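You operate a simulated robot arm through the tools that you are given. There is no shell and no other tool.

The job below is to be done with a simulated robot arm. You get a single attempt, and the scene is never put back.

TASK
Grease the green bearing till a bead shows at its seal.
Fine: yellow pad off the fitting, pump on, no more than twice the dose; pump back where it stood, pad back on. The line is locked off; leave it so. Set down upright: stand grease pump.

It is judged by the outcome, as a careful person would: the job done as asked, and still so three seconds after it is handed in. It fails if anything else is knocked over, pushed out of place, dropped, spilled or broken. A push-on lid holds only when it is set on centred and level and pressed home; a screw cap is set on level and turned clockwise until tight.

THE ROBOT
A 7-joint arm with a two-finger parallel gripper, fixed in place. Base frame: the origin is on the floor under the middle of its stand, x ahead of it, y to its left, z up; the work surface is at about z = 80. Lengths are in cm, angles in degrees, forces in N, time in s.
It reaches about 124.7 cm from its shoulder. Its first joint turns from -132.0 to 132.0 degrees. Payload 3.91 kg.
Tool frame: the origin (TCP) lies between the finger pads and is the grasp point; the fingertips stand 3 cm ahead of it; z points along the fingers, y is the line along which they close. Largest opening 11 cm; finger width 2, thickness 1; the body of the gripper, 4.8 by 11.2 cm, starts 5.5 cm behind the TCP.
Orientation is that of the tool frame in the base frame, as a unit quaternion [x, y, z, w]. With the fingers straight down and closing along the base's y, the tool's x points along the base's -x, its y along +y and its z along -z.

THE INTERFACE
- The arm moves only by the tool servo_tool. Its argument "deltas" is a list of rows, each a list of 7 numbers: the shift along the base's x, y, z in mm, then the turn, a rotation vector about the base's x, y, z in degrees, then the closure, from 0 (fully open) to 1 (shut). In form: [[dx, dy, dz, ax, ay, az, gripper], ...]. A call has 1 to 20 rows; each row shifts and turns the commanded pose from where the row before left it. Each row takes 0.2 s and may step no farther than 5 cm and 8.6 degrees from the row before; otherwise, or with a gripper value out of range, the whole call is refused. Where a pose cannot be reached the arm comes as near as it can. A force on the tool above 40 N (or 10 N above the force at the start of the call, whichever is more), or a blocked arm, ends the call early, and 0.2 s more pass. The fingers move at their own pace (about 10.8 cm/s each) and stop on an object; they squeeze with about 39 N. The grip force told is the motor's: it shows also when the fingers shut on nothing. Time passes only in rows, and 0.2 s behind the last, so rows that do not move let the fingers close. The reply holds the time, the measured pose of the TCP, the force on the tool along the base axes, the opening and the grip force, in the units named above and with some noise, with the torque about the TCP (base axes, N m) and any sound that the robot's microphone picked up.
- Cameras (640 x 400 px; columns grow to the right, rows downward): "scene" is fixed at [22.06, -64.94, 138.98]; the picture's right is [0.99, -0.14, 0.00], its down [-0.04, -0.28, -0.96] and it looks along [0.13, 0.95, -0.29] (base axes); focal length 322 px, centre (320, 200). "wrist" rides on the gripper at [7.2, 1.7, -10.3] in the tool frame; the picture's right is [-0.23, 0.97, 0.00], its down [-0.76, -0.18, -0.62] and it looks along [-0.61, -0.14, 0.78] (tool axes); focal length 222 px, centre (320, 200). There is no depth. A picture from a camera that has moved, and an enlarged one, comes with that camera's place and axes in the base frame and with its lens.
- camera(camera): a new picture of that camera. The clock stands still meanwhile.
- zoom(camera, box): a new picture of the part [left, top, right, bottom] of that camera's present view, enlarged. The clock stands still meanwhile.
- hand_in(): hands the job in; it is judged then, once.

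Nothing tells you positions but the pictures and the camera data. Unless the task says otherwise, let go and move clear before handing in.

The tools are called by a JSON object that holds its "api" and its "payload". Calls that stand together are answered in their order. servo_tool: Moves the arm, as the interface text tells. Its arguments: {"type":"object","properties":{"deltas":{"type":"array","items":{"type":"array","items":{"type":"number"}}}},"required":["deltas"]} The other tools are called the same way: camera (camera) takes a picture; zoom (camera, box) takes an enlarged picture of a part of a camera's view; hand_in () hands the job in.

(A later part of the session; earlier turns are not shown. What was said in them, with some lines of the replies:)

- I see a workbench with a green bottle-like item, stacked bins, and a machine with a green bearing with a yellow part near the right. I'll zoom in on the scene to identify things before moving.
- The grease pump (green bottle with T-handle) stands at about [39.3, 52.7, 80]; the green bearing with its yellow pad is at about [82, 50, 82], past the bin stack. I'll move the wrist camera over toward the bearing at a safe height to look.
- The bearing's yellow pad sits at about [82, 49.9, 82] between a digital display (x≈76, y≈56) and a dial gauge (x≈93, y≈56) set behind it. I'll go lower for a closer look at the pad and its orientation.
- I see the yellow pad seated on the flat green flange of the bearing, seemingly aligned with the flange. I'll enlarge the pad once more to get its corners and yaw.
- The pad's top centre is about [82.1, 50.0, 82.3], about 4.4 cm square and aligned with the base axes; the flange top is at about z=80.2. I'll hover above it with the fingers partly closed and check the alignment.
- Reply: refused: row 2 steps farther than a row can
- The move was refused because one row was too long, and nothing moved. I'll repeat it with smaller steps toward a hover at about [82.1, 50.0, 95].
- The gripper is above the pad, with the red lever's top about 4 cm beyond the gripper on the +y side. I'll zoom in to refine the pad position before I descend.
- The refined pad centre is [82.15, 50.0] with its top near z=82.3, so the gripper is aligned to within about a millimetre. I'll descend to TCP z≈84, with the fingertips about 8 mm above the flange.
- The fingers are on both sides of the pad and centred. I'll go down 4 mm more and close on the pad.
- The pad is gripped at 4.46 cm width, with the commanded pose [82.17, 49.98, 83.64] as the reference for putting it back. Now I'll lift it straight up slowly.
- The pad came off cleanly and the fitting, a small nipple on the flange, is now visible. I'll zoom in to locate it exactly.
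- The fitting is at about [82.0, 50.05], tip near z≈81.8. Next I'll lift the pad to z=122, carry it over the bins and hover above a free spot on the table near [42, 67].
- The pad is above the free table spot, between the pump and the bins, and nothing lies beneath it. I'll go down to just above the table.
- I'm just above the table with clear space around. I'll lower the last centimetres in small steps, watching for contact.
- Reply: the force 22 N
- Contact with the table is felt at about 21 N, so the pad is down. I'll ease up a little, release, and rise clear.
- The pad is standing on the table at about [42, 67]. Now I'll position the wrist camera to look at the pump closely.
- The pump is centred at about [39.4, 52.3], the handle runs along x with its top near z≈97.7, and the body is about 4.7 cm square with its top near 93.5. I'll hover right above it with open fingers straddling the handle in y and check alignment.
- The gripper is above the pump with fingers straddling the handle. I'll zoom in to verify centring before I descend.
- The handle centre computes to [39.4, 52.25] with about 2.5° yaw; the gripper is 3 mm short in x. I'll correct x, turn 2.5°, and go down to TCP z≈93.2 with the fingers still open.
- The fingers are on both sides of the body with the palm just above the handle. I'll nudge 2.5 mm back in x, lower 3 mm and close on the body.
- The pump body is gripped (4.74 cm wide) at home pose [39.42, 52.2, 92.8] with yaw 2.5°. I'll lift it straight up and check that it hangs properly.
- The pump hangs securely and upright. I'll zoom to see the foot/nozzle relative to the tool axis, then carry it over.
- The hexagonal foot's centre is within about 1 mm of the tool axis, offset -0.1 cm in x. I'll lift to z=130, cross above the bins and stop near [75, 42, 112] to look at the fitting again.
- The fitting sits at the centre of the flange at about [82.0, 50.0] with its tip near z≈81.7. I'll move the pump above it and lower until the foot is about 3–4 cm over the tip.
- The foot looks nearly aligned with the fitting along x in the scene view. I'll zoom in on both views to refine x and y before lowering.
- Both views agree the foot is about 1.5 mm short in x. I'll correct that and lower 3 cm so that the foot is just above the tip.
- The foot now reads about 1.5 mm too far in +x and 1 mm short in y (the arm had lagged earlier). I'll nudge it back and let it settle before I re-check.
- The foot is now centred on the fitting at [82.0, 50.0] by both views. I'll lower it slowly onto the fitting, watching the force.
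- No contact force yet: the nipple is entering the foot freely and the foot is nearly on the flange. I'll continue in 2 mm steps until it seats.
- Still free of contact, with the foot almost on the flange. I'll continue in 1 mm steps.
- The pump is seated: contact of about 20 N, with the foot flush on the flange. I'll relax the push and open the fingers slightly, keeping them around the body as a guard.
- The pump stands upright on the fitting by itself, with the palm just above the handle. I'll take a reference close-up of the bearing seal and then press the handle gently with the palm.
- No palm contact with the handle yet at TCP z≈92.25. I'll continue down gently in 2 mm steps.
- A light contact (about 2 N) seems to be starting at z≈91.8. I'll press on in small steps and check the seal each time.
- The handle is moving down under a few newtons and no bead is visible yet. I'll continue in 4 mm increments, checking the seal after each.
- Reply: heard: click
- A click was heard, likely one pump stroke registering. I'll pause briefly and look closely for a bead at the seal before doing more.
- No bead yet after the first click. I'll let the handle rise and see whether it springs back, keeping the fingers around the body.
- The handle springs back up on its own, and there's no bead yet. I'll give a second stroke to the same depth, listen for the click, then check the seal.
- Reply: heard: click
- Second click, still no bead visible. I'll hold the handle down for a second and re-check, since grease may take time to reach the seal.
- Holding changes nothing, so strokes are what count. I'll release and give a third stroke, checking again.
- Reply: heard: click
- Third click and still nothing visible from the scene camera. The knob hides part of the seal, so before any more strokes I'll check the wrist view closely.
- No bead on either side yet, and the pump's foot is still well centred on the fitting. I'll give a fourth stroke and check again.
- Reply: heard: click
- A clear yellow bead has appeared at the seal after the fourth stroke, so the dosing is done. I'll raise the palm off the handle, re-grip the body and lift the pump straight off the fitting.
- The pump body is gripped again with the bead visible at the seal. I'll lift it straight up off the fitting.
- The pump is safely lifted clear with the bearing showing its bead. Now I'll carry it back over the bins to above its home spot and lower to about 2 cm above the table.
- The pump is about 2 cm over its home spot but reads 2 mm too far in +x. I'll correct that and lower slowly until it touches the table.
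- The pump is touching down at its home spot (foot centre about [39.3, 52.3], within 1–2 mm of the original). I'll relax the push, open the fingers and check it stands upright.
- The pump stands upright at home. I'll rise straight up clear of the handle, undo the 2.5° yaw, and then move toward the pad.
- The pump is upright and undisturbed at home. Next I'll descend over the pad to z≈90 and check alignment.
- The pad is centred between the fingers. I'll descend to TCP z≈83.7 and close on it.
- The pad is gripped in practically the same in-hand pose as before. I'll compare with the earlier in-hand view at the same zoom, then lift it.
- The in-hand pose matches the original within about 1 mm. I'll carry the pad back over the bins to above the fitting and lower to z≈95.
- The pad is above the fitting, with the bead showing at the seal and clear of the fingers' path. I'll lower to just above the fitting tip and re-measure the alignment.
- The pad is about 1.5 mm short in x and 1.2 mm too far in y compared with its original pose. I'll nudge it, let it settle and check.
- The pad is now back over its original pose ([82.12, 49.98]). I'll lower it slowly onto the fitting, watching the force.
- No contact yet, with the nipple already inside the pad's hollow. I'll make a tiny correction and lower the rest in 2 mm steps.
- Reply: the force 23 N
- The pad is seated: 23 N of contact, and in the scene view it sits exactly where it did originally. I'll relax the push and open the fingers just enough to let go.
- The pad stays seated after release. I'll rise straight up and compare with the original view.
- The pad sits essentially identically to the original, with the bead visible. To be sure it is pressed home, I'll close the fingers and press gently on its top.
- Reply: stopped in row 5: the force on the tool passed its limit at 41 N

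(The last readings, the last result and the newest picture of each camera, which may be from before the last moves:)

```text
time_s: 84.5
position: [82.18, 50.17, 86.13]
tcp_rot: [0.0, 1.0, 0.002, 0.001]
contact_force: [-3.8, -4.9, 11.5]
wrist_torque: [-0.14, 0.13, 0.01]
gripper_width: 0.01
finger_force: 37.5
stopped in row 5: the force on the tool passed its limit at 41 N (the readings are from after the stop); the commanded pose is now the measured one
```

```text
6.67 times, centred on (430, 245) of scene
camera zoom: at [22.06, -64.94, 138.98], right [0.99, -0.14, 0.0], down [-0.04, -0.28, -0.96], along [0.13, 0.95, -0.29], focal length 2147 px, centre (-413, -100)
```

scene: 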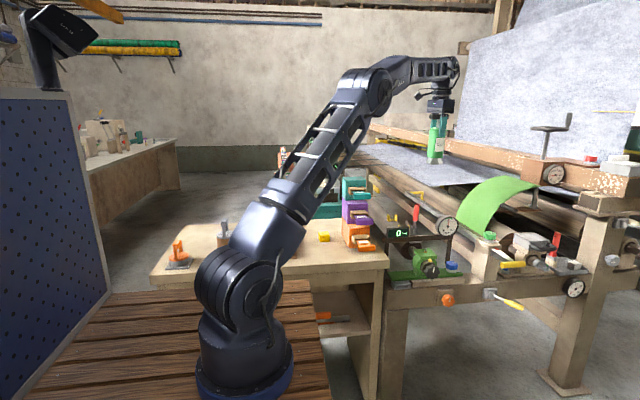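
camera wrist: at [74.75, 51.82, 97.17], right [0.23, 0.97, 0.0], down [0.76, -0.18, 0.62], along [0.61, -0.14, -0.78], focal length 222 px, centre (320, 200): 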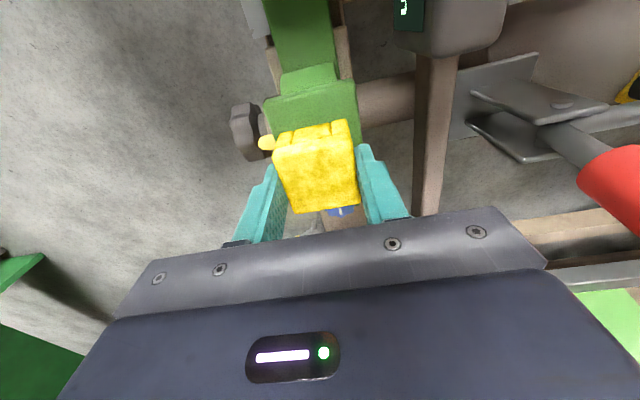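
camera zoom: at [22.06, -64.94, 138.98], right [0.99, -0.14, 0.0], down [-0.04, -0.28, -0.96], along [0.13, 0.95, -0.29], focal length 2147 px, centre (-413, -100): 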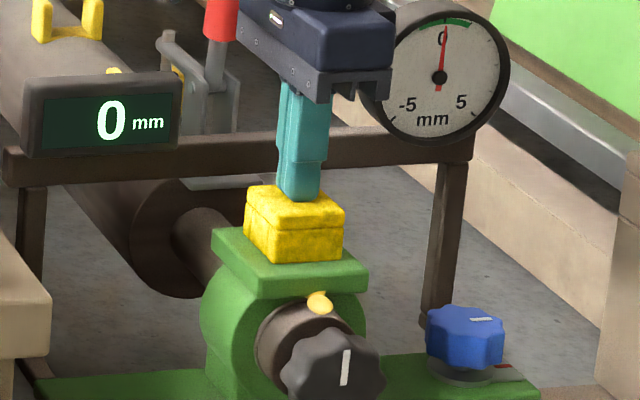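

The pad took a firm push (41 N) with no movement, so it is pressed home. I'll rise straight up and move clear, then inspect everything.

{"api": "servo_tool", "payload": {"deltas": [[0, 0, 10, 0, 0, 0, 1], [0, 0, 40, 0, 0, 0, 1], [0, 0, 45, 0, 0, 0, 1], [0, 0, 45, 0, 0, 0, 1], [0, 0, 45, 0, 0, 0, 1], [0, 0, 45, 0, 0, 0, 1], [0, 0, 45, 0, 0, 0, 0.5], [0, 0, 45, 0, 0, 0, 0.3], [0, 0, 30, 0, 0, 0, 0], [-30, 0, 0, 0, 0, 0, 0], [-40, 0, 0, 0, 0, 0, 0], [-40, 0, 0, 0, 0, 0, 0], [0, 0, 0, 0, 0, 0, 0]]}}

{"api": "camera", "payload": {"camera": "scene"}}

{"api": "zoom", "payload": {"camera": "scene", "box": [405, 235, 450, 280]}}

{"api": "zoom", "payload": {"camera": "scene", "box": [270, 170, 390, 280]}}

{"api": "zoom", "payload": {"camera": "scene", "box": [370, 170, 530, 320]}}

{"api": "camera", "payload": {"camera": "wrist"}}

```text
time_s: 87.3
position: [71.21, 50.29, 120.75]
tcp_rot: [0.0, 1.0, 0.001, 0.001]
contact_force: [-0.7, 1.2, 0.4]
wrist_torque: [0.0, 0.04, 0.03]
gripper_width: 11.02
finger_force: 0.1
```

```text
taken
```

scene: 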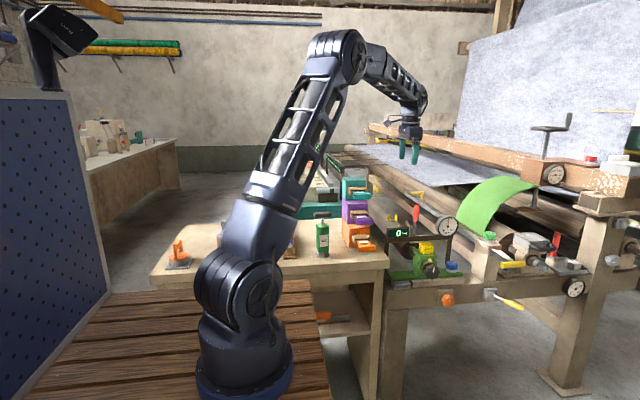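

```text
8.89 times, centred on (428, 258) of scene
camera zoom: at [22.06, -64.94, 138.98], right [0.99, -0.14, 0.0], down [-0.04, -0.28, -0.96], along [0.13, 0.95, -0.29], focal length 2863 px, centre (-636, -311)
```

zoom: 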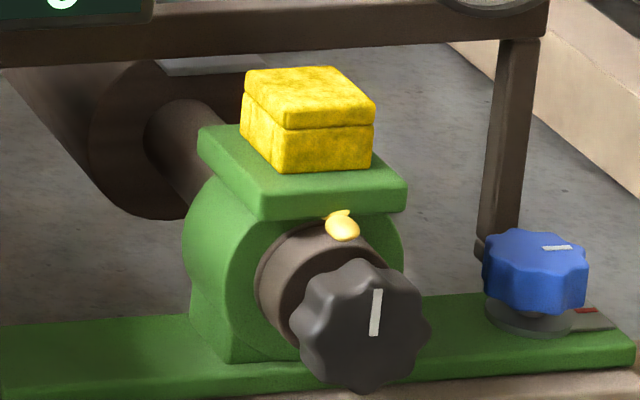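

```text
3.64 times, centred on (330, 225) of scene
camera zoom: at [22.06, -64.94, 138.98], right [0.99, -0.14, 0.0], down [-0.04, -0.28, -0.96], along [0.13, 0.95, -0.29], focal length 1171 px, centre (284, 109)
```

zoom: 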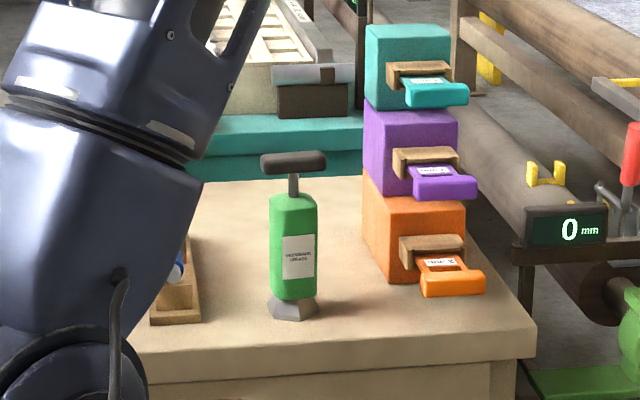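

```text
2.67 times, centred on (450, 245) of scene
camera zoom: at [22.06, -64.94, 138.98], right [0.99, -0.14, 0.0], down [-0.04, -0.28, -0.96], along [0.13, 0.95, -0.29], focal length 859 px, centre (-27, 80)
```

zoom: 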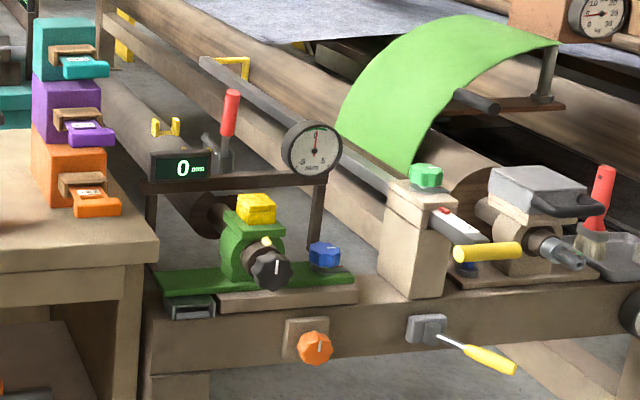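

```text
taken
camera wrist: at [63.93, 51.87, 131.07], right [0.23, 0.97, 0.0], down [0.76, -0.18, 0.62], along [0.61, -0.14, -0.78], focal length 222 px, centre (320, 200)
```

wrist: 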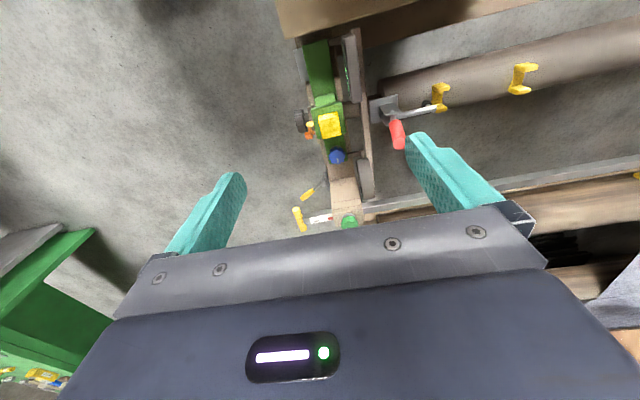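

The bead shows at the green bearing's seal after four strokes and the yellow pad is back on its fitting, pressed home. The pump stands upright where it was, and the levers, knobs and bins look unchanged. The arm is clear and holding nothing, so I'm handing in the job.

{"api": "hand_in", "payload": {}}

```text
The job is handed in.
```

The green bearing is greased and a bead shows at its seal. I've handed the job in; no verdict came back.

- **Dose:** it took four strokes, and I stopped at the first one that showed a bead, so the dose was not exceeded.
- **Grease pump:** it stands upright, within about 2 mm of where it stood.
- **Yellow pad:** it is back on the fitting in its original position, and I pressed it down with about 40 N.
- **Line lock-off:** I did not touch the line controls, and the levers, knobs and bins look the same as at the start.
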